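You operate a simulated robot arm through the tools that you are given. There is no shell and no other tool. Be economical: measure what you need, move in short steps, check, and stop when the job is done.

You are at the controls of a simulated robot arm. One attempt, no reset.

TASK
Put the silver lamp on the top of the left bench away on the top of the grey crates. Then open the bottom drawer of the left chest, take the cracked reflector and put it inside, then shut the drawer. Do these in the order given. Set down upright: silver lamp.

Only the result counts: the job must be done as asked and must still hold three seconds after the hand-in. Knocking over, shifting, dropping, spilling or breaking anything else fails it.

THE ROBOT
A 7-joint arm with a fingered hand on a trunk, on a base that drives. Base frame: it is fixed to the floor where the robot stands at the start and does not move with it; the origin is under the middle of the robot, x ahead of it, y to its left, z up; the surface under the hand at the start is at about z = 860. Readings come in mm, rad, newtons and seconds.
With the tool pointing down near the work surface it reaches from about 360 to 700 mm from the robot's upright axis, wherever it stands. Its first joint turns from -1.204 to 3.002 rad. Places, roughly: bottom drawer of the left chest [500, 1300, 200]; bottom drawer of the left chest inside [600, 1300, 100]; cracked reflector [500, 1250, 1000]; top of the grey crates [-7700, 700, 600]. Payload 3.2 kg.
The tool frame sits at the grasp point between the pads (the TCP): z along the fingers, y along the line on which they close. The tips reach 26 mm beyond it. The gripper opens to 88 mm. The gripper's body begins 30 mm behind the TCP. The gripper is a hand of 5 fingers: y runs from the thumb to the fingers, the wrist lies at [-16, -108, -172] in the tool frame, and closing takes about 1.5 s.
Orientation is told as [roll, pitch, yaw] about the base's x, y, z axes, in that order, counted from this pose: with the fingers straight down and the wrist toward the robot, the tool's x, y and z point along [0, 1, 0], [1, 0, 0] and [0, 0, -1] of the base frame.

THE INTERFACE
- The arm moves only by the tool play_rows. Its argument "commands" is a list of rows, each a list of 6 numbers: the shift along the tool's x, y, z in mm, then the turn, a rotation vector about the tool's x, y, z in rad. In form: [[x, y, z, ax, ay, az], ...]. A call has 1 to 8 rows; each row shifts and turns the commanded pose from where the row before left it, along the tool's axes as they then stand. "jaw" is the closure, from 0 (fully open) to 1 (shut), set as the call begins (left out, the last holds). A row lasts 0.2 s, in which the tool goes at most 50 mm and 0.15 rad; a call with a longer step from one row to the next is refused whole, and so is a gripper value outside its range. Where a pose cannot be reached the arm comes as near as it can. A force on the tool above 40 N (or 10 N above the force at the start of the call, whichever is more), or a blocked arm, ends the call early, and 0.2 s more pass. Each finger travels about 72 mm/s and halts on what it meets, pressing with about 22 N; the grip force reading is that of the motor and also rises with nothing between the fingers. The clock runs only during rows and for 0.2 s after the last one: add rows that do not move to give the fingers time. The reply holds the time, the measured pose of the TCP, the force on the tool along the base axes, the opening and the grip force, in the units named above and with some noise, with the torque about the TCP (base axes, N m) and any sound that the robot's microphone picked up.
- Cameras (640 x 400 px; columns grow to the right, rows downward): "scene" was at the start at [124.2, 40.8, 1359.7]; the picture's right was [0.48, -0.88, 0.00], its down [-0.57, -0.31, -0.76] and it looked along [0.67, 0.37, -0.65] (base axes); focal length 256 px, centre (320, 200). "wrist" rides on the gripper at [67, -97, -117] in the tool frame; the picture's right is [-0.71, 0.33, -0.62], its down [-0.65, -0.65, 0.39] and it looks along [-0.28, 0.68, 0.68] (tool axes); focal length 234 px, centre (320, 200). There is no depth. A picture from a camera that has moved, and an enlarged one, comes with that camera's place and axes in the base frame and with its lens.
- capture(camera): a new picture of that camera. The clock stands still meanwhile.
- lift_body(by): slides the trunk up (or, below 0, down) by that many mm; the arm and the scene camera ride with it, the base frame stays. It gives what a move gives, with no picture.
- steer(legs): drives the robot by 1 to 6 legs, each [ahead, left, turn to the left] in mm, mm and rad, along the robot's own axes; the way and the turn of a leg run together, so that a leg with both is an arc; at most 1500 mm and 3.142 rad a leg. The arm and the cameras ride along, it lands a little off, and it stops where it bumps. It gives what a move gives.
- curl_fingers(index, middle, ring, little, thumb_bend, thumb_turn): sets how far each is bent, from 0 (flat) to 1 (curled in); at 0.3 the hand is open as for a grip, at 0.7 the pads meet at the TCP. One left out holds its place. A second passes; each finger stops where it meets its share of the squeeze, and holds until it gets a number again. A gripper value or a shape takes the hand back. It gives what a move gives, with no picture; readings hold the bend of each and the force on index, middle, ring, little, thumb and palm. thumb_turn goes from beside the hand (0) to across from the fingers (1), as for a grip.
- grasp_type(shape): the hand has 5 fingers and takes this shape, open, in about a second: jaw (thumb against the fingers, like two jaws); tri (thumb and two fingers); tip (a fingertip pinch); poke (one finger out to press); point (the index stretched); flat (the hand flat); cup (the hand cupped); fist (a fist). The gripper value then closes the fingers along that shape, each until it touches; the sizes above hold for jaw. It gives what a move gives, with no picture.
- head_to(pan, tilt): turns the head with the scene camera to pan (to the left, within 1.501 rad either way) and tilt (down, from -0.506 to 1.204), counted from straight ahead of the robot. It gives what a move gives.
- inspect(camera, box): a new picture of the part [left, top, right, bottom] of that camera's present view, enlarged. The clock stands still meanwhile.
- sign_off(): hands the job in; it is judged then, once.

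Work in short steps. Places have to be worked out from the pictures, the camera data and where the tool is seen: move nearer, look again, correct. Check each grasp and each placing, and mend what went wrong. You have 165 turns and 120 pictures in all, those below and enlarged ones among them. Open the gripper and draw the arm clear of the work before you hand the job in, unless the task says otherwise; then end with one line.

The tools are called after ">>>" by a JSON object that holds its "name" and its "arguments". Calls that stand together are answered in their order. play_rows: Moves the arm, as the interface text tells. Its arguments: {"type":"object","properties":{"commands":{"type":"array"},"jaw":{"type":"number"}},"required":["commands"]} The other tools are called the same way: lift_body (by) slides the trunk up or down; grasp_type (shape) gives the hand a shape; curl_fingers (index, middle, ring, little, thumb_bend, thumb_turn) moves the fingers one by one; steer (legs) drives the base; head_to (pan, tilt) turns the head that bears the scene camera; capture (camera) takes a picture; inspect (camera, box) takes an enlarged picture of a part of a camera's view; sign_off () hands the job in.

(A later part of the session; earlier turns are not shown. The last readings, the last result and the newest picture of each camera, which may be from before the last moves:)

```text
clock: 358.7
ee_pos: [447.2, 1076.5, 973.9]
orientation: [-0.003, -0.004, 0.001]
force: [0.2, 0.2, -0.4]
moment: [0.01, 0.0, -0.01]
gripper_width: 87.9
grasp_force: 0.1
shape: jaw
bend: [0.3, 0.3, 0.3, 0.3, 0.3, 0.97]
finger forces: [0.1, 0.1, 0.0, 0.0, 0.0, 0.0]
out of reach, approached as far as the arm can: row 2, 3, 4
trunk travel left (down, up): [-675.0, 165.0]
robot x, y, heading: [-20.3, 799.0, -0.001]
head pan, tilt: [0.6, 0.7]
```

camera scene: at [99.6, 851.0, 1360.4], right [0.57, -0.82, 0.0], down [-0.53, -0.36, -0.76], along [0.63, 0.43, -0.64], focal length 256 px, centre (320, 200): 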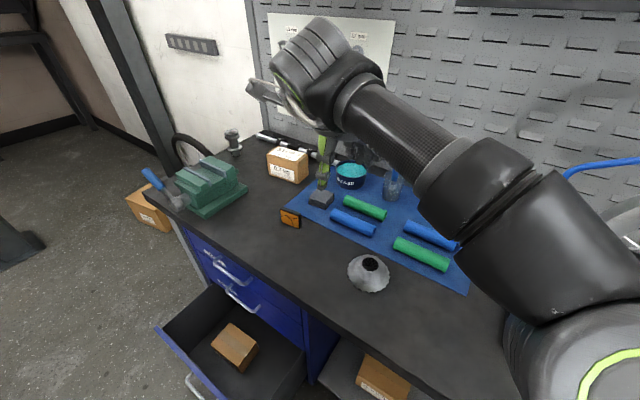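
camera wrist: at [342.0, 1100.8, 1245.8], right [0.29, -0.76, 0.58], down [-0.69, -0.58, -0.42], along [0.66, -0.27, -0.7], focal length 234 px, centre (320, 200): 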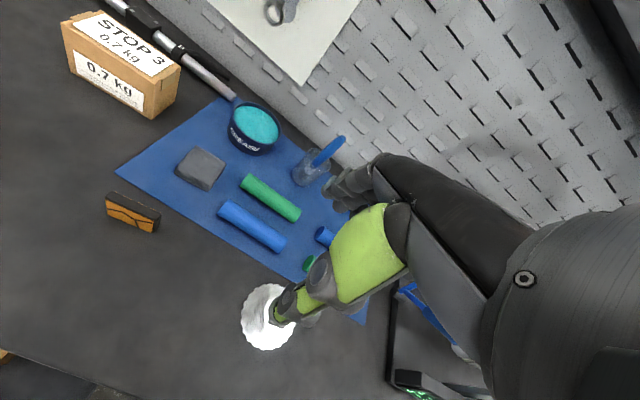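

The reach ends with this yaw; turning the base will help. I shift to (0, 760) and turn left 0.45 rad, hand stays above all items.

>>> {"name": "steer", "arguments": {"legs": [[20, -40, 0], [0, 0, 0.45]]}}

>>> {"name": "play_rows", "arguments": {"commands": [[0, 0, 0, 0, 0, 0.13], [0, 0, 0, 0, 0, 0.13], [0, 0, 0, 0, 0, 0.13], [0, 0, 0, 0, 0, 0]]}}

>>> {"name": "capture", "arguments": {"camera": "wrist"}}

```text
clock: 360.9
ee_pos: [303.6, 1213.2, 976.0]
orientation: [-0.002, -0.007, 0.445]
force: [0.4, 0.1, -0.2]
moment: [0.0, -0.01, -0.01]
gripper_width: 87.8
grasp_force: 0.1
shape: jaw
bend: [0.3, 0.3, 0.3, 0.3, 0.3, 0.97]
finger forces: [0.0, 0.1, 0.1, 0.0, 0.0, 0.0]
trunk travel left (down, up): [-675.0, 165.0]
robot x, y, heading: [-1.1, 764.7, 0.449]
head pan, tilt: [0.6, 0.7]
```

```text
clock: 361.9
ee_pos: [351.6, 1184.4, 988.2]
orientation: [0.002, -0.007, 0.117]
force: [0.1, -0.1, -0.4]
moment: [0.02, 0.0, 0.04]
gripper_width: 88.0
grasp_force: 0.0
shape: jaw
bend: [0.3, 0.3, 0.3, 0.3, 0.3, 0.97]
finger forces: [0.1, 0.0, 0.0, 0.1, 0.0, 0.1]
out of reach, approached as far as the arm can: row 1, 2, 3
trunk travel left (down, up): [-675.0, 165.0]
robot x, y, heading: [-3.5, 761.3, 0.444]
head pan, tilt: [0.6, 0.7]
```

```text
28 pictures are left
camera wrist: at [246.2, 1238.0, 1105.4], right [0.41, -0.67, 0.62], down [-0.57, -0.72, -0.39], along [0.71, -0.2, -0.68], focal length 234 px, centre (320, 200)
```

wrist: 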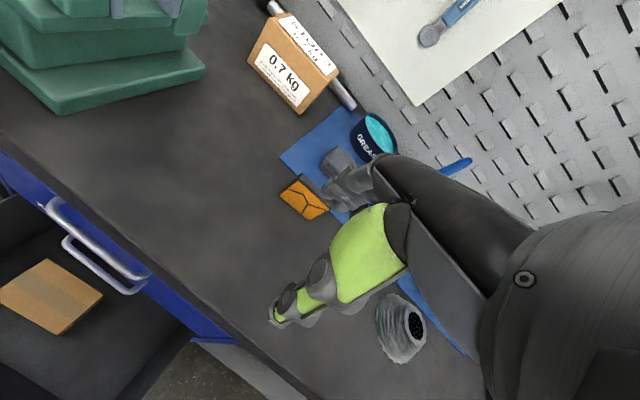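

Reflector centre ≈ (460, 1195) from here too. I move forward over it at z≈965.

>>> {"name": "play_rows", "arguments": {"commands": [[0, 36, 8, 0, 0, 0], [-1, 36, 8, 0, 0, 0], [-1, 36, 8, 0, 0, 0], [0, 0, 0, 0, 0, 0]]}}

>>> {"name": "capture", "arguments": {"camera": "wrist"}}

>>> {"name": "inspect", "arguments": {"camera": "scene", "box": [200, 120, 440, 280]}}

```text
clock: 362.9
ee_pos: [456.8, 1174.2, 966.4]
orientation: [0.0, -0.004, 0.121]
force: [-0.7, 0.0, -0.6]
moment: [-0.01, -0.01, 0.03]
gripper_width: 88.0
grasp_force: 0.1
shape: jaw
bend: [0.3, 0.3, 0.3, 0.3, 0.3, 0.97]
finger forces: [0.1, 0.1, 0.0, 0.1, 0.0, 0.1]
out of reach, approached as far as the arm can: row 1, 2, 3
trunk travel left (down, up): [-675.0, 165.0]
robot x, y, heading: [2.7, 766.8, 0.449]
head pan, tilt: [0.6, 0.7]
```

```text
27 pictures are left
camera wrist: at [350.4, 1229.1, 1083.0], right [0.41, -0.66, 0.63], down [-0.57, -0.72, -0.39], along [0.71, -0.19, -0.67], focal length 234 px, centre (320, 200)
```

wrist: 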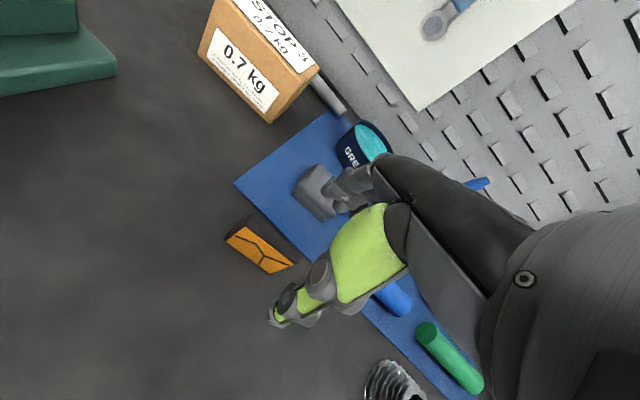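

```text
2.50 times, centred on (320, 200) of scene
camera zoom: at [86.6, 858.7, 1360.4], right [0.87, -0.5, 0.0], down [-0.32, -0.56, -0.77], along [0.38, 0.66, -0.64], focal length 640 px, centre (320, 200)
```

zoom: 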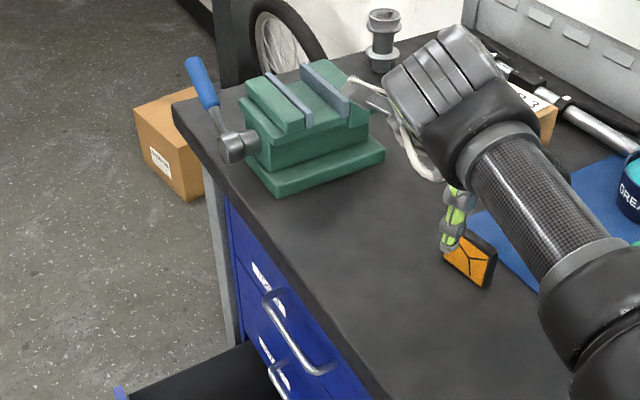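

The hand is 20 mm short in y. I shift the base 25 mm in +y so the hand lands over the reflector.

>>> {"name": "steer", "arguments": {"legs": [[11, 20, 0]]}}

>>> {"name": "play_rows", "arguments": {"commands": [[0, 0, 10, 0, 0, 0], [0, 0, 10, 0, 0, 0], [0, 0, 0, 0, 0, 0]]}}

>>> {"name": "capture", "arguments": {"camera": "wrist"}}

```text
clock: 363.7
ee_pos: [458.3, 1199.0, 966.1]
orientation: [0.0, -0.005, 0.12]
force: [0.0, 0.4, -0.4]
moment: [0.01, -0.01, -0.02]
gripper_width: 87.9
grasp_force: 0.1
shape: jaw
bend: [0.3, 0.3, 0.3, 0.3, 0.3, 0.97]
finger forces: [0.0, 0.0, 0.0, 0.0, 0.0, 0.0]
trunk travel left (down, up): [-675.0, 165.0]
robot x, y, heading: [0.4, 788.1, 0.447]
head pan, tilt: [0.6, 0.7]
```

```text
clock: 364.5
ee_pos: [458.4, 1196.8, 945.8]
orientation: [0.002, -0.005, 0.12]
force: [-0.4, 0.7, 0.0]
moment: [0.01, -0.03, 0.0]
gripper_width: 87.6
grasp_force: 0.1
shape: jaw
bend: [0.3, 0.3, 0.3, 0.3, 0.3, 0.97]
finger forces: [0.1, 0.0, 0.1, 0.0, 0.0, 0.0]
trunk travel left (down, up): [-675.0, 165.0]
robot x, y, heading: [1.8, 786.1, 0.448]
head pan, tilt: [0.6, 0.7]
```

```text
25 pictures are left
camera wrist: at [351.7, 1250.6, 1062.7], right [0.41, -0.66, 0.62], down [-0.57, -0.72, -0.39], along [0.71, -0.19, -0.67], focal length 234 px, centre (320, 200)
```

wrist: 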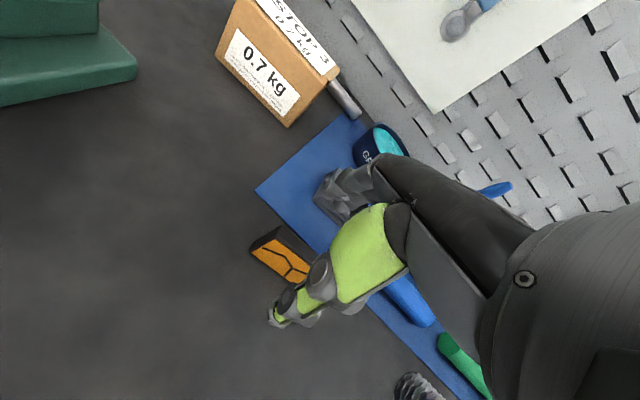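

Reflector lies centred under the TCP. Descend to z≈895.

>>> {"name": "play_rows", "arguments": {"commands": [[0, 0, 18, 0, 0, 0], [0, 0, 18, 0, 0, 0], [0, 0, 14, 0, 0, 0], [0, 0, 0, 0, 0, 0]]}}

>>> {"name": "inspect", "arguments": {"camera": "wrist", "box": [200, 130, 440, 350]}}

>>> {"name": "inspect", "arguments": {"camera": "scene", "box": [320, 120, 480, 280]}}

```text
clock: 365.5
ee_pos: [458.6, 1197.7, 894.2]
orientation: [0.002, -0.006, 0.12]
force: [0.7, -0.1, -0.6]
moment: [0.01, -0.01, 0.0]
gripper_width: 87.8
grasp_force: 0.0
shape: jaw
bend: [0.3, 0.3, 0.3, 0.3, 0.3, 0.97]
finger forces: [0.0, 0.1, 0.0, 0.1, 0.0, 0.0]
trunk travel left (down, up): [-675.0, 165.0]
robot x, y, heading: [0.4, 785.8, 0.446]
head pan, tilt: [0.6, 0.7]
```

```text
1.82 times, centred on (320, 240) of wrist
camera zoom: at [352.1, 1252.0, 1012.0], right [0.41, -0.66, 0.62], down [-0.57, -0.72, -0.39], along [0.71, -0.19, -0.67], focal length 426 px, centre (320, 127)
```

zoom: 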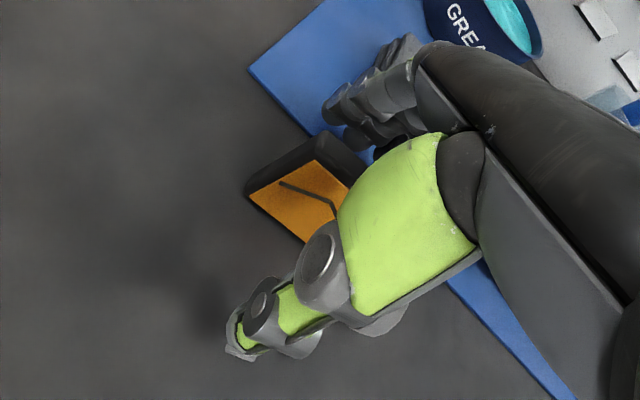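

```text
2.50 times, centred on (400, 200) of scene
camera zoom: at [88.5, 881.0, 1360.4], right [0.87, -0.5, 0.0], down [-0.32, -0.56, -0.76], along [0.38, 0.66, -0.64], focal length 640 px, centre (120, 200)
```

zoom: 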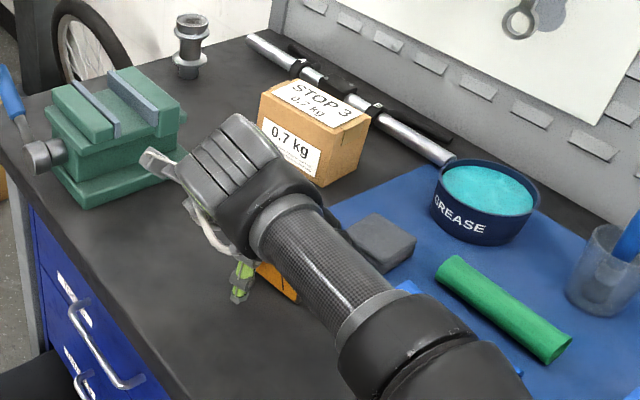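

Reflector is between thumb and fingers. Closing.

>>> {"name": "play_rows", "arguments": {"commands": [[0, 0, 0, 0, 0, 0], [0, 0, 0, 0, 0, 0], [0, 0, 0, 0, 0, 0], [0, 0, 0, 0, 0, 0], [0, 0, 0, 0, 0, 0], [0, 0, 0, 0, 0, 0], [0, 0, 0, 0, 0, 0], [0, 0, 0, 0, 0, 0]], "jaw": 1}}

>>> {"name": "play_rows", "arguments": {"commands": [[0, 0, -15, 0, 0, 0], [0, 0, -25, 0, 0, 0], [0, 0, -30, 0, 0, 0], [0, 0, 0, 0, 0, 0]]}}

>>> {"name": "inspect", "arguments": {"camera": "wrist", "box": [200, 130, 440, 350]}}

```text
clock: 367.3
ee_pos: [458.2, 1198.8, 895.2]
orientation: [0.0, -0.005, 0.12]
force: [0.7, -0.5, -0.1]
moment: [0.01, -0.02, 0.02]
gripper_width: 7.9
grasp_force: 22.2
shape: jaw
bend: [0.66, 0.65, 0.71, 0.7, 0.57, 1.0]
finger forces: [11.0, 5.8, 2.4, 0.0, 19.1, 0.0]
trunk travel left (down, up): [-675.0, 165.0]
robot x, y, heading: [-3.7, 786.5, 0.449]
head pan, tilt: [0.6, 0.7]
```

```text
clock: 368.3
ee_pos: [458.2, 1197.4, 965.9]
orientation: [0.002, -0.005, 0.121]
force: [-0.5, -1.0, 0.0]
moment: [-0.03, 0.0, -0.01]
gripper_width: 8.1
grasp_force: 22.5
shape: jaw
bend: [0.66, 0.65, 0.71, 0.7, 0.57, 1.0]
finger forces: [11.0, 5.9, 2.4, 0.1, 19.2, 0.0]
trunk travel left (down, up): [-675.0, 165.0]
robot x, y, heading: [0.0, 785.7, 0.449]
head pan, tilt: [0.6, 0.7]
```

```text
1.82 times, centred on (320, 240) of wrist
camera zoom: at [352.2, 1251.7, 1083.8], right [0.41, -0.66, 0.62], down [-0.57, -0.72, -0.39], along [0.71, -0.19, -0.67], focal length 426 px, centre (320, 127)
```

zoom: 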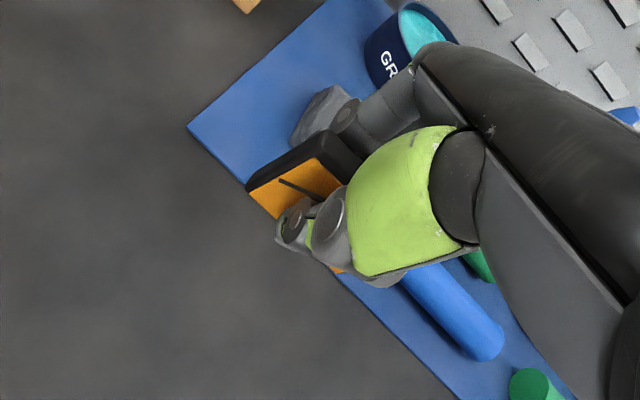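

Reflector held. Now I back the base off the bench to about (-250, 950), heading 0.3, so that the elbow stays clear of the bench when the trunk is lowered over the drawer.

>>> {"name": "steer", "arguments": {"legs": [[-225, 108, 0], [0, 0, -0.15], [48, 157, 0]]}}

>>> {"name": "head_to", "arguments": {"pan": 0.3, "tilt": 0.8}}

>>> {"name": "capture", "arguments": {"camera": "scene"}}

```text
clock: 371.8
ee_pos: [267.4, 1287.6, 966.3]
orientation: [0.001, -0.005, -0.036]
force: [0.0, 0.2, -0.4]
moment: [-0.03, 0.02, -0.01]
gripper_width: 7.7
grasp_force: 22.2
shape: jaw
bend: [0.66, 0.65, 0.71, 0.7, 0.57, 1.0]
finger forces: [11.0, 5.7, 2.5, 0.0, 19.2, 0.0]
trunk travel left (down, up): [-675.0, 165.0]
robot x, y, heading: [-249.0, 949.7, 0.294]
head pan, tilt: [0.6, 0.7]
```

```text
clock: 372.6
ee_pos: [265.4, 1287.2, 966.7]
orientation: [0.0, -0.005, -0.036]
force: [0.4, -0.3, -0.3]
moment: [0.02, 0.0, -0.01]
gripper_width: 7.8
grasp_force: 21.7
shape: jaw
bend: [0.66, 0.65, 0.71, 0.7, 0.57, 1.0]
finger forces: [11.1, 5.8, 2.3, 0.0, 19.2, 0.0]
trunk travel left (down, up): [-675.0, 165.0]
robot x, y, heading: [-249.6, 948.0, 0.29]
head pan, tilt: [0.3, 0.799]
```

```text
21 pictures are left
camera scene: at [-134.6, 1009.5, 1352.1], right [0.56, -0.83, 0.0], down [-0.59, -0.4, -0.7], along [0.58, 0.39, -0.72], focal length 256 px, centre (320, 200)
```

scene: 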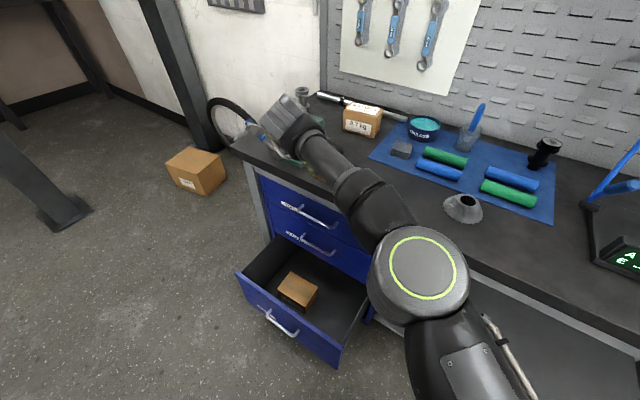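

Elbow is well clear of the bench. I move the hand off the bench edge to (205, 1265) and yaw it ~1.16 rad so the wrist will fit within the drawer's opening.

>>> {"name": "play_rows", "arguments": {"commands": [[-7, -30, 0, 0, 0, 0], [-13, -30, 0, 0, 0, 0], [0, 0, 0, 0, 0, -0.15], [0, 0, 0, 0, 0, -0.15], [0, 0, 0, 0, 0, -0.15], [0, 0, 0, 0, 0, -0.15], [0, 0, 0, 0, 0, -0.15], [0, 0, 0, 0, 0, -0.15]]}}

>>> {"name": "play_rows", "arguments": {"commands": [[0, 0, 0, 0, 0, -0.15], [0, 0, 0, 0, 0, -0.15], [0, 0, 0, 0, 0, 0]]}}

>>> {"name": "capture", "arguments": {"camera": "scene"}}

```text
clock: 374.4
ee_pos: [204.7, 1269.1, 966.7]
orientation: [-0.003, -0.006, 0.868]
force: [0.9, -0.1, -0.8]
moment: [-0.03, 0.02, -0.03]
gripper_width: 7.7
grasp_force: 21.8
shape: jaw
bend: [0.66, 0.65, 0.71, 0.7, 0.57, 1.0]
finger forces: [10.9, 5.8, 2.4, 0.0, 19.1, 0.1]
trunk travel left (down, up): [-675.0, 165.0]
robot x, y, heading: [-251.9, 949.9, 0.291]
head pan, tilt: [0.3, 0.799]
```

```text
clock: 375.2
ee_pos: [203.8, 1267.9, 967.1]
orientation: [-0.003, -0.003, 1.166]
force: [0.8, 0.2, -0.6]
moment: [0.01, -0.02, 0.0]
gripper_width: 7.7
grasp_force: 21.8
shape: jaw
bend: [0.66, 0.65, 0.71, 0.7, 0.57, 1.0]
finger forces: [11.1, 5.8, 2.4, 0.1, 19.2, 0.0]
trunk travel left (down, up): [-675.0, 165.0]
robot x, y, heading: [-247.7, 949.3, 0.291]
head pan, tilt: [0.3, 0.799]
```

```text
20 pictures are left
camera scene: at [-134.8, 1009.5, 1352.1], right [0.56, -0.83, 0.0], down [-0.59, -0.4, -0.7], along [0.58, 0.39, -0.72], focal length 256 px, centre (320, 200)
```

scene: 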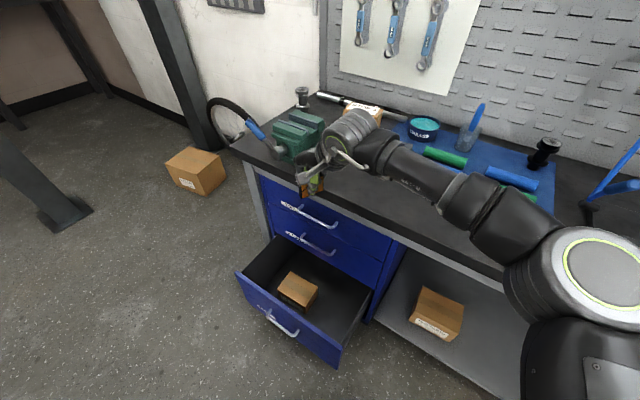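

Yaw achieved and elbow stays clear. Now lower the hand with the arm first (so the forearm slopes down), 240 mm.

>>> {"name": "play_rows", "arguments": {"commands": [[0, 0, 40, 0, 0, 0], [0, 0, 40, 0, 0, 0], [0, 0, 40, 0, 0, 0], [0, 0, 40, 0, 0, 0], [0, 0, 40, 0, 0, 0], [0, 0, 40, 0, 0, 0], [0, 0, 0, 0, 0, 0]]}}

>>> {"name": "capture", "arguments": {"camera": "scene"}}

```text
clock: 376.8
ee_pos: [206.1, 1269.3, 727.9]
orientation: [-0.006, -0.002, 1.164]
force: [0.2, -0.4, -0.2]
moment: [0.01, 0.03, 0.03]
gripper_width: 8.2
grasp_force: 21.9
shape: jaw
bend: [0.66, 0.65, 0.71, 0.7, 0.57, 1.0]
finger forces: [11.2, 5.8, 2.4, 0.0, 19.3, 0.1]
trunk travel left (down, up): [-675.0, 165.0]
robot x, y, heading: [-250.0, 952.2, 0.293]
head pan, tilt: [0.3, 0.799]
```

```text
19 pictures are left
camera scene: at [-134.8, 1009.3, 1352.2], right [0.56, -0.83, 0.0], down [-0.59, -0.4, -0.7], along [0.58, 0.39, -0.72], focal length 256 px, centre (320, 200)
```

scene: 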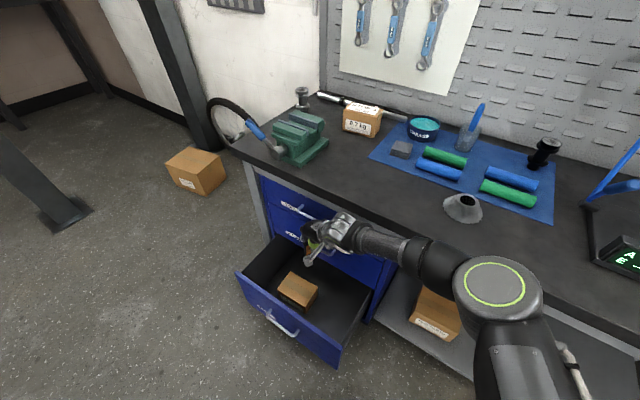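

Forearm slopes now. Lower arm 80 mm more, then trunk down 330 mm and check.

>>> {"name": "play_rows", "arguments": {"commands": [[0, 0, 40, 0, 0, 0], [0, 0, 40, 0, 0, 0], [0, 0, 0, 0, 0, 0]]}}

>>> {"name": "lift_body", "arguments": {"by": -310}}

>>> {"name": "capture", "arguments": {"camera": "scene"}}

>>> {"name": "capture", "arguments": {"camera": "wrist"}}

```text
clock: 377.6
ee_pos: [206.3, 1270.7, 644.0]
orientation: [-0.005, -0.003, 1.167]
force: [-0.3, 1.1, -0.7]
moment: [0.02, 0.02, 0.01]
gripper_width: 8.0
grasp_force: 21.8
shape: jaw
bend: [0.66, 0.65, 0.71, 0.7, 0.57, 1.0]
finger forces: [11.2, 5.8, 2.5, 0.0, 19.4, 0.1]
trunk travel left (down, up): [-675.0, 165.0]
robot x, y, heading: [-253.6, 953.4, 0.288]
head pan, tilt: [0.3, 0.799]
```

```text
clock: 380.7
ee_pos: [206.2, 1271.4, 335.4]
orientation: [-0.006, -0.004, 1.165]
force: [-0.2, 1.2, -0.2]
moment: [-0.02, -0.02, -0.03]
gripper_width: 7.8
grasp_force: 21.7
shape: jaw
bend: [0.66, 0.65, 0.71, 0.7, 0.57, 1.0]
finger forces: [11.2, 5.7, 2.4, 0.0, 19.3, 0.1]
trunk travel left (down, up): [-365.0, 475.0]
robot x, y, heading: [-248.4, 947.6, 0.291]
head pan, tilt: [0.3, 0.799]
```

```text
18 pictures are left
camera scene: at [-134.7, 1009.5, 1042.1], right [0.56, -0.83, 0.0], down [-0.59, -0.4, -0.7], along [0.58, 0.39, -0.72], focal length 256 px, centre (320, 200)
```

scene: 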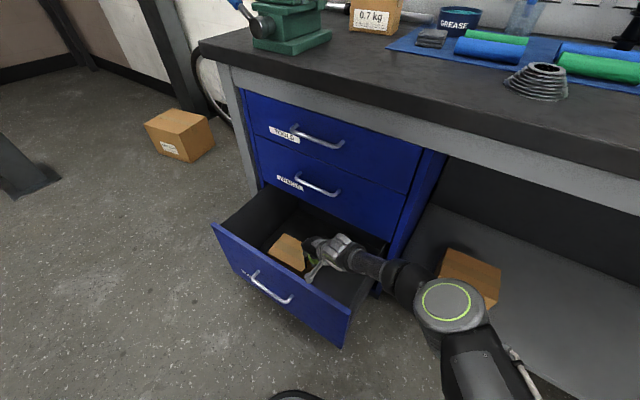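

```text
17 pictures are left
camera wrist: at [105.0, 1206.4, 451.9], right [0.78, 0.02, 0.63], down [0.34, -0.86, -0.39], along [0.53, 0.52, -0.67], focal length 234 px, centre (320, 200)
```

wrist: 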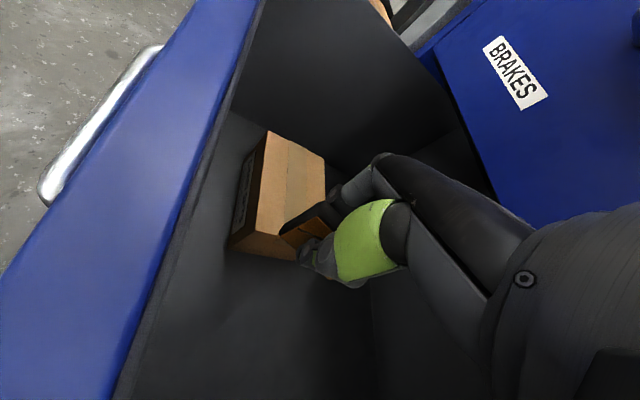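

Camera mount would hit the front panel (x≈105), so I shift the hand 45 mm in +x and 10 mm to -y, then lower 70 mm more.

>>> {"name": "play_rows", "arguments": {"commands": [[-22.6, 4.2, 0, 0, 0, 0], [-22.6, 4.2, 0, 0, 0, 0], [0, 0, 0, 0, 0, 0]]}}

>>> {"name": "lift_body", "arguments": {"by": -70}}

>>> {"name": "inspect", "arguments": {"camera": "scene", "box": [190, 160, 450, 360]}}

>>> {"name": "capture", "arguments": {"camera": "wrist"}}

```text
clock: 381.5
ee_pos: [217.8, 1267.7, 335.1]
orientation: [-0.006, -0.004, 1.166]
force: [-0.8, -0.1, -0.4]
moment: [0.01, 0.02, 0.02]
gripper_width: 7.9
grasp_force: 21.9
shape: jaw
bend: [0.66, 0.65, 0.71, 0.7, 0.57, 1.0]
finger forces: [11.2, 5.6, 2.4, 0.0, 19.4, 0.0]
out of reach, approached as far as the arm can: row 1, 2
trunk travel left (down, up): [-365.0, 475.0]
robot x, y, heading: [-254.7, 948.1, 0.288]
head pan, tilt: [0.3, 0.799]
```

```text
clock: 382.2
ee_pos: [221.1, 1270.6, 292.4]
orientation: [0.002, -0.016, 1.154]
force: [1.0, -3.8, 12.4]
moment: [-0.51, 1.57, 0.47]
gripper_width: 8.1
grasp_force: 22.2
shape: jaw
bend: [0.66, 0.65, 0.71, 0.7, 0.57, 1.0]
finger forces: [11.2, 5.8, 2.4, 0.0, 19.4, 0.1]
trunk travel left (down, up): [-315.0, 525.0]
robot x, y, heading: [-251.7, 952.0, 0.291]
head pan, tilt: [0.3, 0.799]
stopped: the force on the tool passed its limit at 64 N (the readings are from after the stop); the commanded pose is now the measured one
```

```text
2.00 times, centred on (320, 260) of scene
camera zoom: at [-135.5, 1008.3, 991.8], right [0.56, -0.83, 0.0], down [-0.59, -0.4, -0.7], along [0.58, 0.39, -0.72], focal length 512 px, centre (320, 80)
```

zoom: 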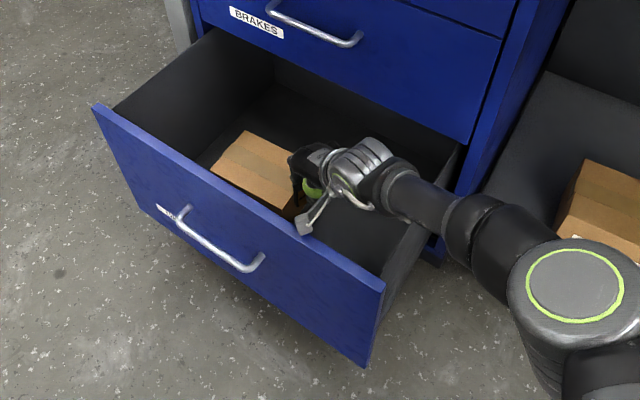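

```text
15 pictures are left
camera wrist: at [119.2, 1205.9, 408.7], right [0.78, 0.01, 0.63], down [0.33, -0.86, -0.4], along [0.53, 0.52, -0.67], focal length 234 px, centre (320, 200)
```

wrist: 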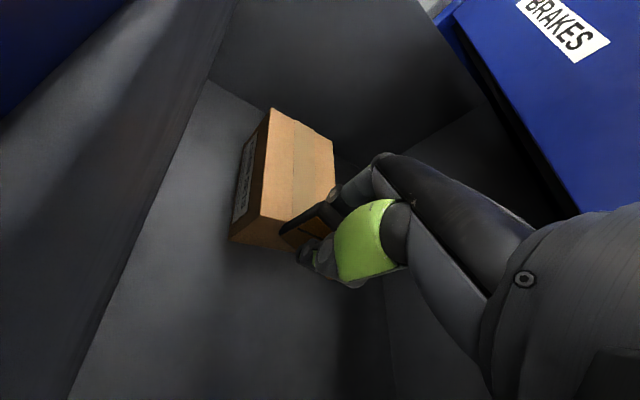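

The camera mount touched the panel's top edge. I raise 40 mm and shift the base 45 mm in +x to gain clearance.

>>> {"name": "lift_body", "arguments": {"by": 40}}

>>> {"name": "steer", "arguments": {"legs": [[40, -20, 0]]}}

>>> {"name": "inspect", "arguments": {"camera": "scene", "box": [190, 160, 450, 360]}}

```text
clock: 383.1
ee_pos: [221.0, 1271.5, 330.8]
orientation: [0.0, -0.011, 1.156]
force: [-0.2, 0.1, -0.4]
moment: [0.01, 0.0, -0.01]
gripper_width: 8.1
grasp_force: 21.6
shape: jaw
bend: [0.66, 0.65, 0.71, 0.7, 0.57, 1.0]
finger forces: [11.2, 5.7, 2.5, 0.0, 19.4, 0.0]
trunk travel left (down, up): [-355.0, 485.0]
robot x, y, heading: [-252.1, 955.6, 0.294]
head pan, tilt: [0.3, 0.799]
```

```text
clock: 384.0
ee_pos: [264.9, 1262.9, 330.6]
orientation: [0.001, -0.012, 1.155]
force: [0.0, 0.5, -0.1]
moment: [0.0, -0.02, -0.02]
gripper_width: 8.1
grasp_force: 21.5
shape: jaw
bend: [0.66, 0.65, 0.71, 0.7, 0.57, 1.0]
finger forces: [11.2, 5.7, 2.3, 0.0, 19.4, 0.1]
trunk travel left (down, up): [-355.0, 485.0]
robot x, y, heading: [-200.8, 937.5, 0.292]
head pan, tilt: [0.3, 0.799]
```

```text
2.00 times, centred on (320, 260) of scene
camera zoom: at [-89.9, 1001.8, 1031.9], right [0.56, -0.83, 0.0], down [-0.6, -0.4, -0.7], along [0.58, 0.39, -0.72], focal length 512 px, centre (320, 80)
```

zoom: 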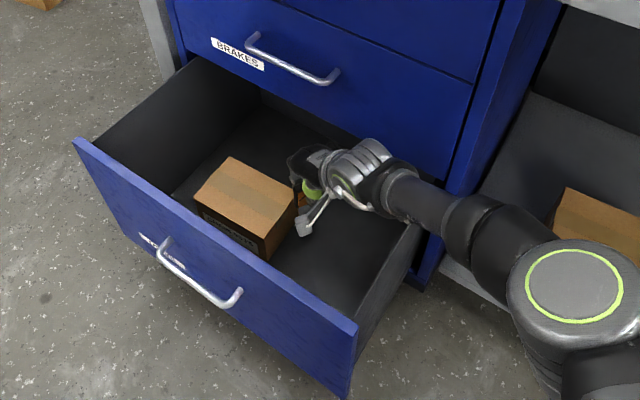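

Clear of the panel now. Lower 80 mm.

>>> {"name": "lift_body", "arguments": {"by": -80}}

>>> {"name": "inspect", "arguments": {"camera": "scene", "box": [190, 160, 450, 360]}}

```text
clock: 385.1
ee_pos: [265.2, 1261.7, 250.4]
orientation: [0.0, -0.012, 1.156]
force: [0.3, -0.1, -0.7]
moment: [0.0, -0.01, 0.01]
gripper_width: 8.2
grasp_force: 21.9
shape: jaw
bend: [0.66, 0.65, 0.71, 0.7, 0.57, 1.0]
finger forces: [11.2, 5.9, 2.4, 0.0, 19.3, 0.1]
trunk travel left (down, up): [-275.0, 565.0]
robot x, y, heading: [-204.0, 940.5, 0.295]
head pan, tilt: [0.3, 0.799]
```

```text
2.00 times, centred on (320, 260) of scene
camera zoom: at [-90.3, 1001.8, 952.0], right [0.56, -0.83, 0.0], down [-0.6, -0.4, -0.7], along [0.58, 0.39, -0.72], focal length 512 px, centre (320, 80)
```

zoom: 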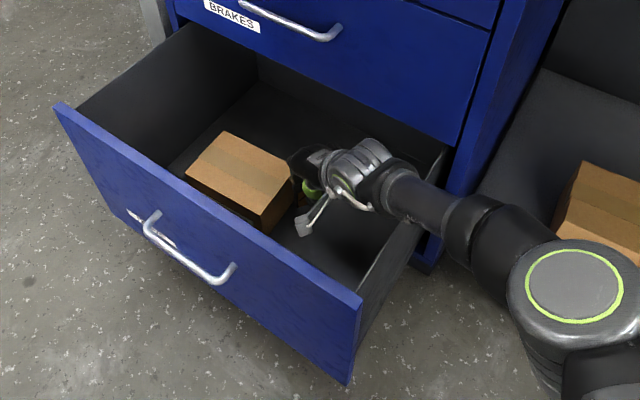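

Fingers keep ~30 mm from the box. Lower another 35 mm.

>>> {"name": "lift_body", "arguments": {"by": -35}}

>>> {"name": "inspect", "arguments": {"camera": "scene", "box": [250, 180, 450, 340]}}

>>> {"name": "inspect", "arguments": {"camera": "wrist", "box": [180, 100, 460, 340]}}

```text
clock: 385.9
ee_pos: [265.3, 1264.0, 223.0]
orientation: [-0.004, -0.022, 1.157]
force: [-0.5, 0.7, -0.5]
moment: [0.0, 0.01, 0.04]
gripper_width: 8.3
grasp_force: 21.4
shape: jaw
bend: [0.66, 0.65, 0.71, 0.7, 0.57, 1.0]
finger forces: [11.2, 5.9, 2.3, 0.0, 19.4, 0.0]
trunk travel left (down, up): [-240.0, 600.0]
robot x, y, heading: [-205.2, 942.3, 0.29]
head pan, tilt: [0.3, 0.799]
```

```text
2.50 times, centred on (350, 260) of scene
camera zoom: at [-94.0, 1000.8, 918.3], right [0.56, -0.83, 0.0], down [-0.59, -0.4, -0.7], along [0.58, 0.39, -0.71], focal length 640 px, centre (245, 50)
```

zoom: 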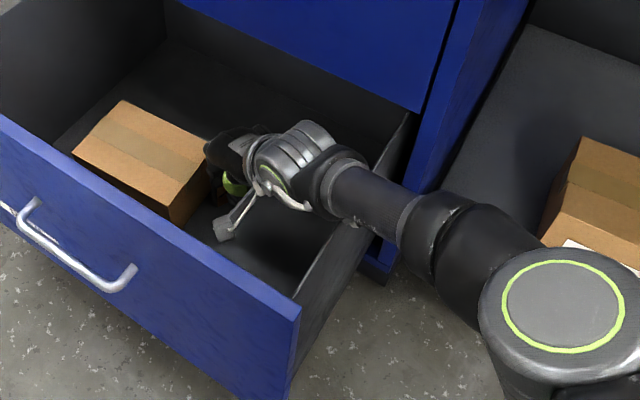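

```text
1.67 times, centred on (320, 220) of wrist
camera zoom: at [163.1, 1199.5, 337.6], right [0.77, 0.01, 0.63], down [0.34, -0.85, -0.4], along [0.54, 0.52, -0.66], focal length 390 px, centre (320, 167)
```

zoom: 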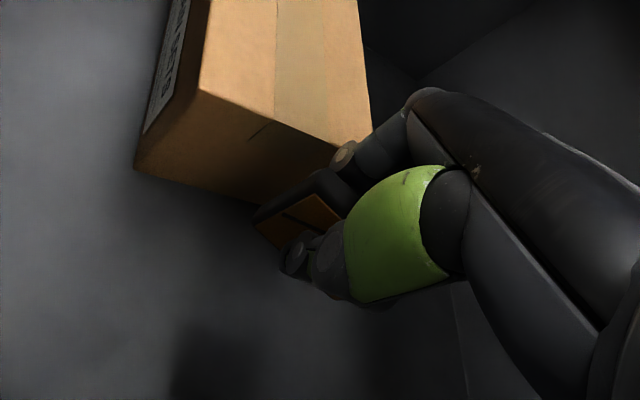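

The forearm seems to rest on the drawer's side wall, limiting depth. I raise 90 mm, tilt the hand so the wrist comes over the TCP, and lower the arm relative to the trunk for a steeper forearm.

>>> {"name": "lift_body", "arguments": {"by": 90}}

>>> {"name": "play_rows", "arguments": {"commands": [[0, 0, 0, 0.13, 0, 0], [0, 0, 0, 0.13, 0, 0], [0, 0, 0, 0.13, 0, 0], [0, 0, 0, 0, 0, 0]]}}

>>> {"name": "inspect", "arguments": {"camera": "scene", "box": [250, 180, 450, 340]}}

```text
clock: 387.2
ee_pos: [265.3, 1261.2, 305.6]
orientation: [0.0, -0.011, 1.155]
force: [-0.3, 0.3, -0.4]
moment: [0.0, 0.01, -0.01]
gripper_width: 8.3
grasp_force: 21.9
shape: jaw
bend: [0.66, 0.65, 0.71, 0.7, 0.57, 1.0]
finger forces: [11.2, 5.8, 2.4, 0.1, 19.5, 0.0]
trunk travel left (down, up): [-330.0, 510.0]
robot x, y, heading: [-204.4, 940.4, 0.291]
head pan, tilt: [0.3, 0.799]
```

```text
clock: 388.2
ee_pos: [244.6, 1242.9, 300.8]
orientation: [0.001, 0.117, 1.156]
force: [0.8, -0.1, -1.1]
moment: [0.0, 0.02, 0.04]
gripper_width: 8.1
grasp_force: 22.0
shape: jaw
bend: [0.66, 0.65, 0.71, 0.7, 0.57, 1.0]
finger forces: [11.2, 5.8, 2.3, 0.0, 19.3, 0.0]
out of reach, approached as far as the arm can: row 1, 2, 3
trunk travel left (down, up): [-330.0, 510.0]
robot x, y, heading: [-207.4, 942.3, 0.293]
head pan, tilt: [0.3, 0.799]
```

```text
2.50 times, centred on (350, 260) of scene
camera zoom: at [-90.2, 1001.8, 1007.0], right [0.56, -0.83, 0.0], down [-0.6, -0.4, -0.7], along [0.58, 0.39, -0.72], focal length 640 px, centre (245, 50)
```

zoom: 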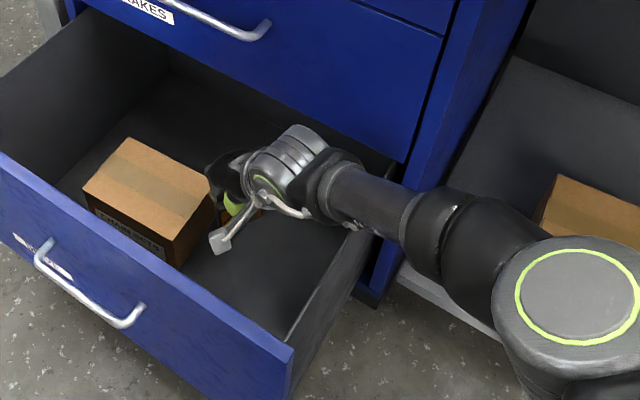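

Tilt is limited at this yaw. I turn the yaw back by 0.4 and then tilt.

>>> {"name": "play_rows", "arguments": {"commands": [[-8, 0, 0, 0, 0, 0.13], [0, 0, 0, 0, 0, 0.13], [0, 0, 0, 0, 0, 0.13], [0, 0, 0, 0.13, 0, 0], [0, 0, 0, 0.13, 0, 0], [0, 0, 0, 0.1, 0, 0], [0, 0, 0, 0, 0, 0]]}}

>>> {"name": "inspect", "arguments": {"camera": "scene", "box": [250, 180, 450, 340]}}

```text
clock: 389.8
ee_pos: [248.9, 1233.8, 302.4]
orientation: [-0.047, 0.422, 0.749]
force: [0.2, 0.0, 0.3]
moment: [-0.02, 0.01, 0.0]
gripper_width: 8.2
grasp_force: 22.2
shape: jaw
bend: [0.66, 0.65, 0.71, 0.7, 0.57, 1.0]
finger forces: [11.3, 5.7, 2.3, 0.1, 19.1, 0.0]
out of reach, approached as far as the arm can: row 6
trunk travel left (down, up): [-330.0, 510.0]
robot x, y, heading: [-201.6, 943.5, 0.287]
head pan, tilt: [0.3, 0.799]
```

```text
2.50 times, centred on (350, 260) of scene
camera zoom: at [-90.2, 1001.8, 1007.0], right [0.56, -0.83, 0.0], down [-0.6, -0.4, -0.7], along [0.58, 0.39, -0.72], focal length 640 px, centre (245, 50)
```

zoom: 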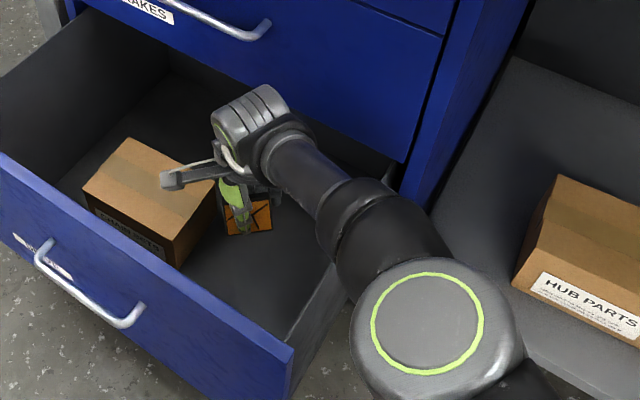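

Now tilted 0.42 with reflector visible clear of the box and a steeper forearm. Lower 90 mm.

>>> {"name": "lift_body", "arguments": {"by": -90}}

>>> {"name": "inspect", "arguments": {"camera": "scene", "box": [250, 180, 450, 340]}}

```text
clock: 391.0
ee_pos: [248.8, 1233.3, 211.9]
orientation: [-0.048, 0.42, 0.749]
force: [0.0, -0.2, -1.6]
moment: [0.02, -0.05, 0.0]
gripper_width: 7.9
grasp_force: 22.0
shape: jaw
bend: [0.66, 0.65, 0.71, 0.7, 0.57, 1.0]
finger forces: [11.3, 5.8, 2.3, 0.1, 19.2, 0.1]
trunk travel left (down, up): [-240.0, 600.0]
robot x, y, heading: [-206.2, 942.4, 0.293]
head pan, tilt: [0.3, 0.799]
```

```text
2.50 times, centred on (350, 260) of scene
camera zoom: at [-90.3, 1001.8, 917.0], right [0.56, -0.83, 0.0], down [-0.6, -0.4, -0.7], along [0.58, 0.39, -0.72], focal length 640 px, centre (245, 50)
```

zoom: 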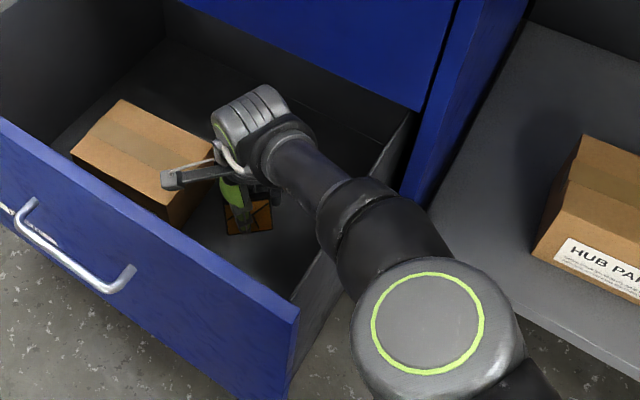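

Moved fully with no contact. Lower 40 mm more.

>>> {"name": "lift_body", "arguments": {"by": -40}}

>>> {"name": "inspect", "arguments": {"camera": "scene", "box": [250, 180, 450, 340]}}

```text
clock: 391.9
ee_pos: [249.7, 1233.9, 171.7]
orientation: [-0.047, 0.419, 0.747]
force: [-0.5, -0.2, -0.1]
moment: [0.0, -0.05, -0.02]
gripper_width: 7.9
grasp_force: 22.7
shape: jaw
bend: [0.66, 0.65, 0.71, 0.7, 0.57, 1.0]
finger forces: [11.4, 5.7, 2.2, 0.0, 19.2, 0.0]
trunk travel left (down, up): [-200.0, 640.0]
robot x, y, heading: [-206.2, 942.0, 0.288]
head pan, tilt: [0.3, 0.799]
```

```text
2.50 times, centred on (350, 260) of scene
camera zoom: at [-90.3, 1001.8, 876.9], right [0.56, -0.83, 0.0], down [-0.6, -0.4, -0.7], along [0.58, 0.39, -0.72], focal length 640 px, centre (245, 50)
```

zoom: 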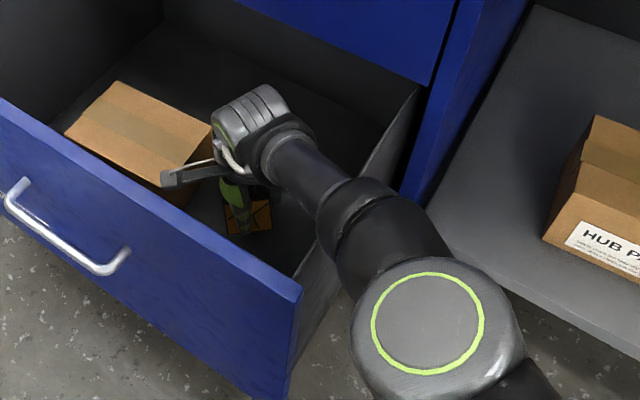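

Still free. Lower 20 mm.

>>> {"name": "lift_body", "arguments": {"by": -20}}

```text
clock: 392.5
ee_pos: [256.7, 1237.0, 172.1]
orientation: [-0.061, 0.384, 0.741]
force: [0.7, 0.0, -1.1]
moment: [0.01, 0.0, 0.0]
gripper_width: 8.2
grasp_force: 22.2
shape: jaw
bend: [0.66, 0.65, 0.71, 0.7, 0.57, 1.0]
finger forces: [11.3, 5.6, 2.4, 0.0, 19.3, 0.1]
trunk travel left (down, up): [-180.0, 660.0]
robot x, y, heading: [-204.3, 938.7, 0.295]
head pan, tilt: [0.3, 0.799]
```

The forearm now rests on the wall edge; I raise the trunk 40 mm and lower by the arm 65 mm instead (steeper forearm).

>>> {"name": "lift_body", "arguments": {"by": 40}}

>>> {"name": "play_rows", "arguments": {"commands": [[0, 5, 11, 0, 0, 0], [0, 5, 11, 0, 0, 0], [0, 5, 11, 0, 0, 0], [0, 5, 11, 0, 0, 0], [0, 5, 11, 0, 0, 0], [0, 0, 0, 0, 0, 0]]}}

>>> {"name": "inspect", "arguments": {"camera": "scene", "box": [250, 180, 450, 340]}}

```text
clock: 393.4
ee_pos: [248.2, 1232.9, 190.3]
orientation: [-0.049, 0.421, 0.746]
force: [-0.5, -0.6, -0.7]
moment: [0.02, 0.01, -0.03]
gripper_width: 7.7
grasp_force: 21.8
shape: jaw
bend: [0.66, 0.65, 0.71, 0.7, 0.57, 1.0]
finger forces: [11.3, 5.7, 2.3, 0.1, 19.2, 0.0]
trunk travel left (down, up): [-220.0, 620.0]
robot x, y, heading: [-204.1, 944.5, 0.289]
head pan, tilt: [0.3, 0.799]
```

```text
clock: 394.9
ee_pos: [253.9, 1238.7, 173.0]
orientation: [-0.068, 0.35, 0.765]
force: [-1.0, -0.1, 0.2]
moment: [-0.01, -0.04, 0.0]
gripper_width: 7.6
grasp_force: 22.2
shape: jaw
bend: [0.66, 0.65, 0.71, 0.7, 0.57, 1.0]
finger forces: [11.1, 5.6, 2.4, 0.1, 19.3, 0.1]
out of reach, approached as far as the arm can: row 2, 3, 4, 5
trunk travel left (down, up): [-220.0, 620.0]
robot x, y, heading: [-205.1, 942.7, 0.297]
head pan, tilt: [0.3, 0.799]
stopped in row 6: the arm was blocked; the commanded pose is now the measured one
```

```text
2.50 times, centred on (350, 260) of scene
camera zoom: at [-98.0, 1002.2, 896.7], right [0.56, -0.83, 0.0], down [-0.58, -0.4, -0.71], along [0.58, 0.39, -0.71], focal length 640 px, centre (245, 50)
```

zoom: 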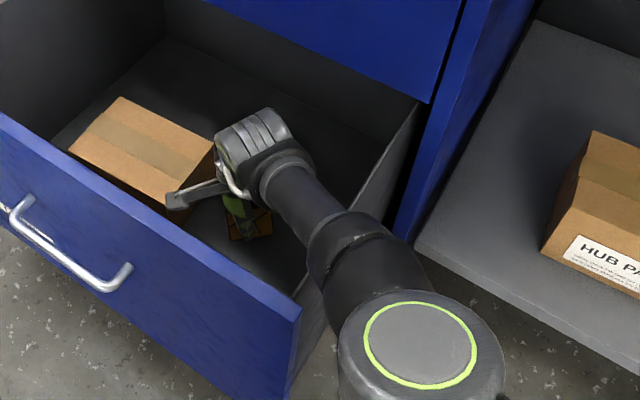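

The arm is blocked by the wall at z≈173; the reflector's lower edge is only a few cm over the drawer floor. I ease up 8 mm and release.

>>> {"name": "lift_body", "arguments": {"by": 8}}

>>> {"name": "play_rows", "arguments": {"commands": [[0, 0, 0, 0, 0, 0], [0, 0, 0, 0, 0, 0], [0, 0, 0, 0, 0, 0], [0, 0, 0, 0, 0, 0], [0, 0, 0, 0, 0, 0], [0, 0, 0, 0, 0, 0], [0, 0, 0, 0, 0, 0]], "jaw": 0.2}}

>>> {"name": "lift_body", "arguments": {"by": 120}}

>>> {"name": "inspect", "arguments": {"camera": "scene", "box": [250, 180, 450, 340]}}

```text
clock: 395.5
ee_pos: [247.3, 1237.3, 169.0]
orientation: [-0.061, 0.37, 0.769]
force: [-0.3, 0.4, 0.1]
moment: [-0.02, -0.05, -0.01]
gripper_width: 8.1
grasp_force: 21.6
shape: jaw
bend: [0.66, 0.65, 0.71, 0.7, 0.57, 1.0]
finger forces: [11.3, 5.8, 2.4, 0.1, 19.2, 0.0]
trunk travel left (down, up): [-228.0, 612.0]
robot x, y, heading: [-203.1, 944.6, 0.297]
head pan, tilt: [0.3, 0.799]
```

```text
clock: 397.1
ee_pos: [248.1, 1237.7, 169.6]
orientation: [-0.06, 0.373, 0.769]
force: [-0.2, 0.4, -0.2]
moment: [-0.02, 0.01, -0.02]
gripper_width: 70.1
grasp_force: 0.1
shape: jaw
bend: [0.38, 0.33, 0.27, 0.37, 0.09, 0.98]
finger forces: [0.0, 0.0, 0.1, 0.0, 0.0, 0.0]
trunk travel left (down, up): [-228.0, 612.0]
robot x, y, heading: [-205.7, 945.1, 0.302]
head pan, tilt: [0.3, 0.799]
```

```text
clock: 398.6
ee_pos: [248.4, 1235.1, 288.3]
orientation: [-0.059, 0.375, 0.767]
force: [-0.3, -0.3, -0.9]
moment: [0.01, 0.01, -0.02]
gripper_width: 70.3
grasp_force: 0.0
shape: jaw
bend: [0.38, 0.33, 0.27, 0.37, 0.09, 0.98]
finger forces: [0.0, 0.0, 0.0, 0.0, 0.1, 0.0]
trunk travel left (down, up): [-348.0, 492.0]
robot x, y, heading: [-205.1, 941.0, 0.298]
head pan, tilt: [0.3, 0.799]
```

```text
2.50 times, centred on (350, 260) of scene
camera zoom: at [-89.4, 1005.1, 1024.9], right [0.56, -0.83, 0.0], down [-0.59, -0.4, -0.7], along [0.58, 0.39, -0.72], focal length 640 px, centre (245, 50)
```

zoom: 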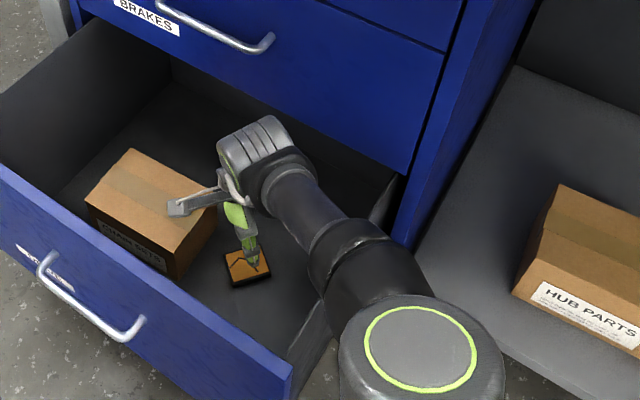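

The reflector lies flat inside the drawer. I back the base 50 mm (camera is above the panel now) and raise out of the drawer.

>>> {"name": "steer", "arguments": {"legs": [[-48, 14, 0]]}}

>>> {"name": "lift_body", "arguments": {"by": 200}}

```text
clock: 399.5
ee_pos: [199.2, 1233.9, 287.4]
orientation: [-0.058, 0.375, 0.766]
force: [-0.7, -0.1, 0.7]
moment: [-0.02, 0.01, -0.01]
gripper_width: 70.0
grasp_force: 0.0
shape: jaw
bend: [0.38, 0.33, 0.27, 0.37, 0.09, 0.98]
finger forces: [0.1, 0.0, 0.1, 0.0, 0.1, 0.1]
trunk travel left (down, up): [-348.0, 492.0]
robot x, y, heading: [-254.3, 941.0, 0.297]
head pan, tilt: [0.3, 0.799]
```

```text
clock: 401.7
ee_pos: [198.8, 1233.3, 486.9]
orientation: [-0.058, 0.375, 0.766]
force: [0.4, 0.5, 0.4]
moment: [-0.01, 0.0, 0.01]
gripper_width: 69.9
grasp_force: 0.1
shape: jaw
bend: [0.38, 0.33, 0.27, 0.37, 0.09, 0.98]
finger forces: [0.0, 0.0, 0.0, 0.0, 0.0, 0.1]
trunk travel left (down, up): [-548.0, 292.0]
robot x, y, heading: [-254.1, 947.1, 0.293]
head pan, tilt: [0.3, 0.799]
```

Now to shut the drawer: I'll bring the closed hand in front of the panel and drive the base forward. First untilt, yaw to 0.29, close the fingers, and move in front (still above panel height).

>>> {"name": "play_rows", "arguments": {"commands": [[0, 0, 0, -0.125, 0, 0], [0, 0, 0, -0.125, 0, 0], [0, 0, 0, -0.125, 0, 0], [0, 0, 0, 0, 0, 0.12], [0, 0, 0, 0, 0, 0.12], [0, 0, 0, 0, 0, 0.12], [0, 0, 0, 0, 0, 0.11], [0, 0, 0, 0, 0, 0]], "jaw": 1}}

>>> {"name": "play_rows", "arguments": {"commands": [[28, -38.5, 0, 0, 0, 0], [28, -38.5, 0, 0, 0, 0], [28, -38.5, 0, 0, 0, 0], [28, -38.5, 0, 0, 0, 0], [0, 0, 0, 0, 0, 0]]}}

>>> {"name": "capture", "arguments": {"camera": "scene"}}

```text
clock: 403.5
ee_pos: [198.6, 1233.9, 488.0]
orientation: [-0.05, -0.022, 0.317]
force: [0.1, 0.2, -0.3]
moment: [0.01, 0.0, 0.0]
gripper_width: 0.0
grasp_force: 21.9
shape: jaw
bend: [0.7, 0.7, 0.3, 0.7, 0.83, 1.0]
finger forces: [0.1, 0.0, 0.0, 0.0, 0.0, 0.1]
trunk travel left (down, up): [-548.0, 292.0]
robot x, y, heading: [-251.1, 945.0, 0.295]
head pan, tilt: [0.3, 0.799]
```

```text
clock: 404.9
ee_pos: [62.2, 1264.6, 470.5]
orientation: [-0.093, -0.049, 0.254]
force: [-0.7, -0.6, -0.5]
moment: [0.04, -0.02, 0.0]
gripper_width: 0.2
grasp_force: 22.2
shape: jaw
bend: [0.7, 0.7, 0.3, 0.7, 0.83, 1.0]
finger forces: [0.0, 0.0, 0.0, 0.1, 0.0, 0.0]
trunk travel left (down, up): [-548.0, 292.0]
robot x, y, heading: [-253.2, 945.4, 0.297]
head pan, tilt: [0.3, 0.799]
stopped in row 5: the arm was blocked; the commanded pose is now the measured one
```

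```text
4 pictures are left
camera scene: at [-138.8, 1004.1, 1224.9], right [0.56, -0.83, 0.0], down [-0.59, -0.4, -0.7], along [0.58, 0.39, -0.72], focal length 256 px, centre (320, 200)
```

scene: 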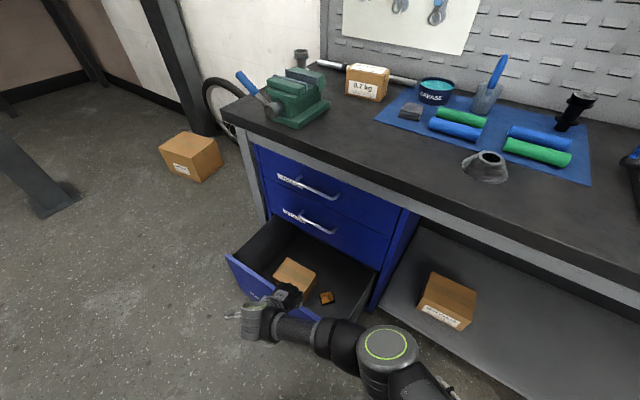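

Hand is in front at (62, 1265, 470). Back the base 65 mm so it clears the panel face, then lower to TCP z≈345.

>>> {"name": "steer", "arguments": {"legs": [[-62, 19, 0]]}}

>>> {"name": "lift_body", "arguments": {"by": -125}}

>>> {"name": "inspect", "arguments": {"camera": "scene", "box": [180, 200, 460, 400]}}

```text
clock: 405.9
ee_pos: [-5.2, 1264.3, 470.5]
orientation: [-0.092, -0.05, 0.256]
force: [0.3, 0.4, 0.1]
moment: [0.03, -0.02, -0.01]
gripper_width: 0.1
grasp_force: 22.5
shape: jaw
bend: [0.7, 0.7, 0.3, 0.7, 0.83, 1.0]
finger forces: [0.0, 0.1, 0.0, 0.0, 0.0, 0.0]
trunk travel left (down, up): [-548.0, 292.0]
robot x, y, heading: [-321.8, 946.8, 0.296]
head pan, tilt: [0.3, 0.799]
```

```text
clock: 407.4
ee_pos: [-4.0, 1263.6, 344.6]
orientation: [-0.096, -0.049, 0.253]
force: [-0.2, 0.5, -0.1]
moment: [-0.02, 0.04, -0.04]
gripper_width: 0.0
grasp_force: 22.2
shape: jaw
bend: [0.7, 0.7, 0.3, 0.7, 0.83, 1.0]
finger forces: [0.0, 0.0, 0.0, 0.0, 0.0, 0.0]
trunk travel left (down, up): [-423.0, 417.0]
robot x, y, heading: [-319.5, 943.3, 0.294]
head pan, tilt: [0.3, 0.799]
```

```text
2.00 times, centred on (320, 300) of scene
camera zoom: at [-204.7, 1004.6, 1100.0], right [0.56, -0.83, 0.0], down [-0.59, -0.4, -0.7], along [0.58, 0.39, -0.72], focal length 512 px, centre (320, 0)
```

zoom: 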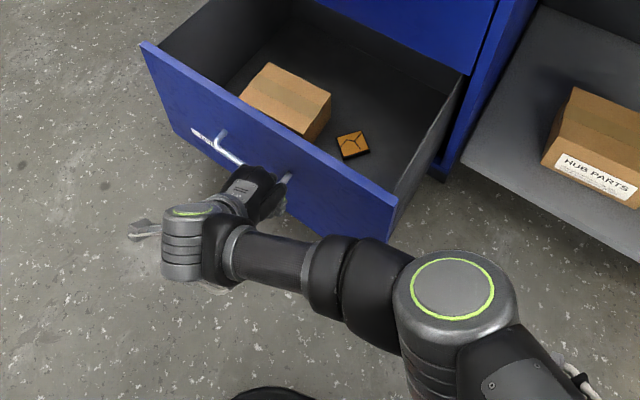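

Hand faces the panel just above the handle. I curl the ring finger too, then drive +x 180 mm to push.

>>> {"name": "curl_fingers", "arguments": {"index": 0.8, "middle": 0.8, "ring": 0.8, "little": 0.8}}

>>> {"name": "steer", "arguments": {"legs": [[172, -52, 0]]}}

```text
clock: 408.4
ee_pos: [-3.4, 1264.0, 343.3]
orientation: [-0.095, -0.047, 0.253]
force: [-0.7, -0.7, 0.8]
moment: [0.0, 0.04, -0.03]
gripper_width: 0.1
grasp_force: 0.1
shape: fingers
bend: [0.74, 0.71, 0.8, 0.8, 0.86, 1.0]
finger forces: [0.0, 0.1, 0.1, 0.1, 0.1, 0.1]
trunk travel left (down, up): [-423.0, 417.0]
robot x, y, heading: [-320.6, 943.4, 0.296]
head pan, tilt: [0.3, 0.799]
```

```text
clock: 409.9
ee_pos: [176.1, 1264.4, 344.1]
orientation: [-0.094, -0.049, 0.253]
force: [0.5, 0.6, 0.2]
moment: [0.01, -0.05, 0.02]
gripper_width: 0.0
grasp_force: 0.0
shape: fingers
bend: [0.74, 0.71, 0.8, 0.8, 0.86, 1.0]
finger forces: [0.0, 0.0, 0.0, 0.0, 0.0, 0.0]
trunk travel left (down, up): [-423.0, 417.0]
robot x, y, heading: [-139.1, 947.7, 0.297]
head pan, tilt: [0.3, 0.799]
```

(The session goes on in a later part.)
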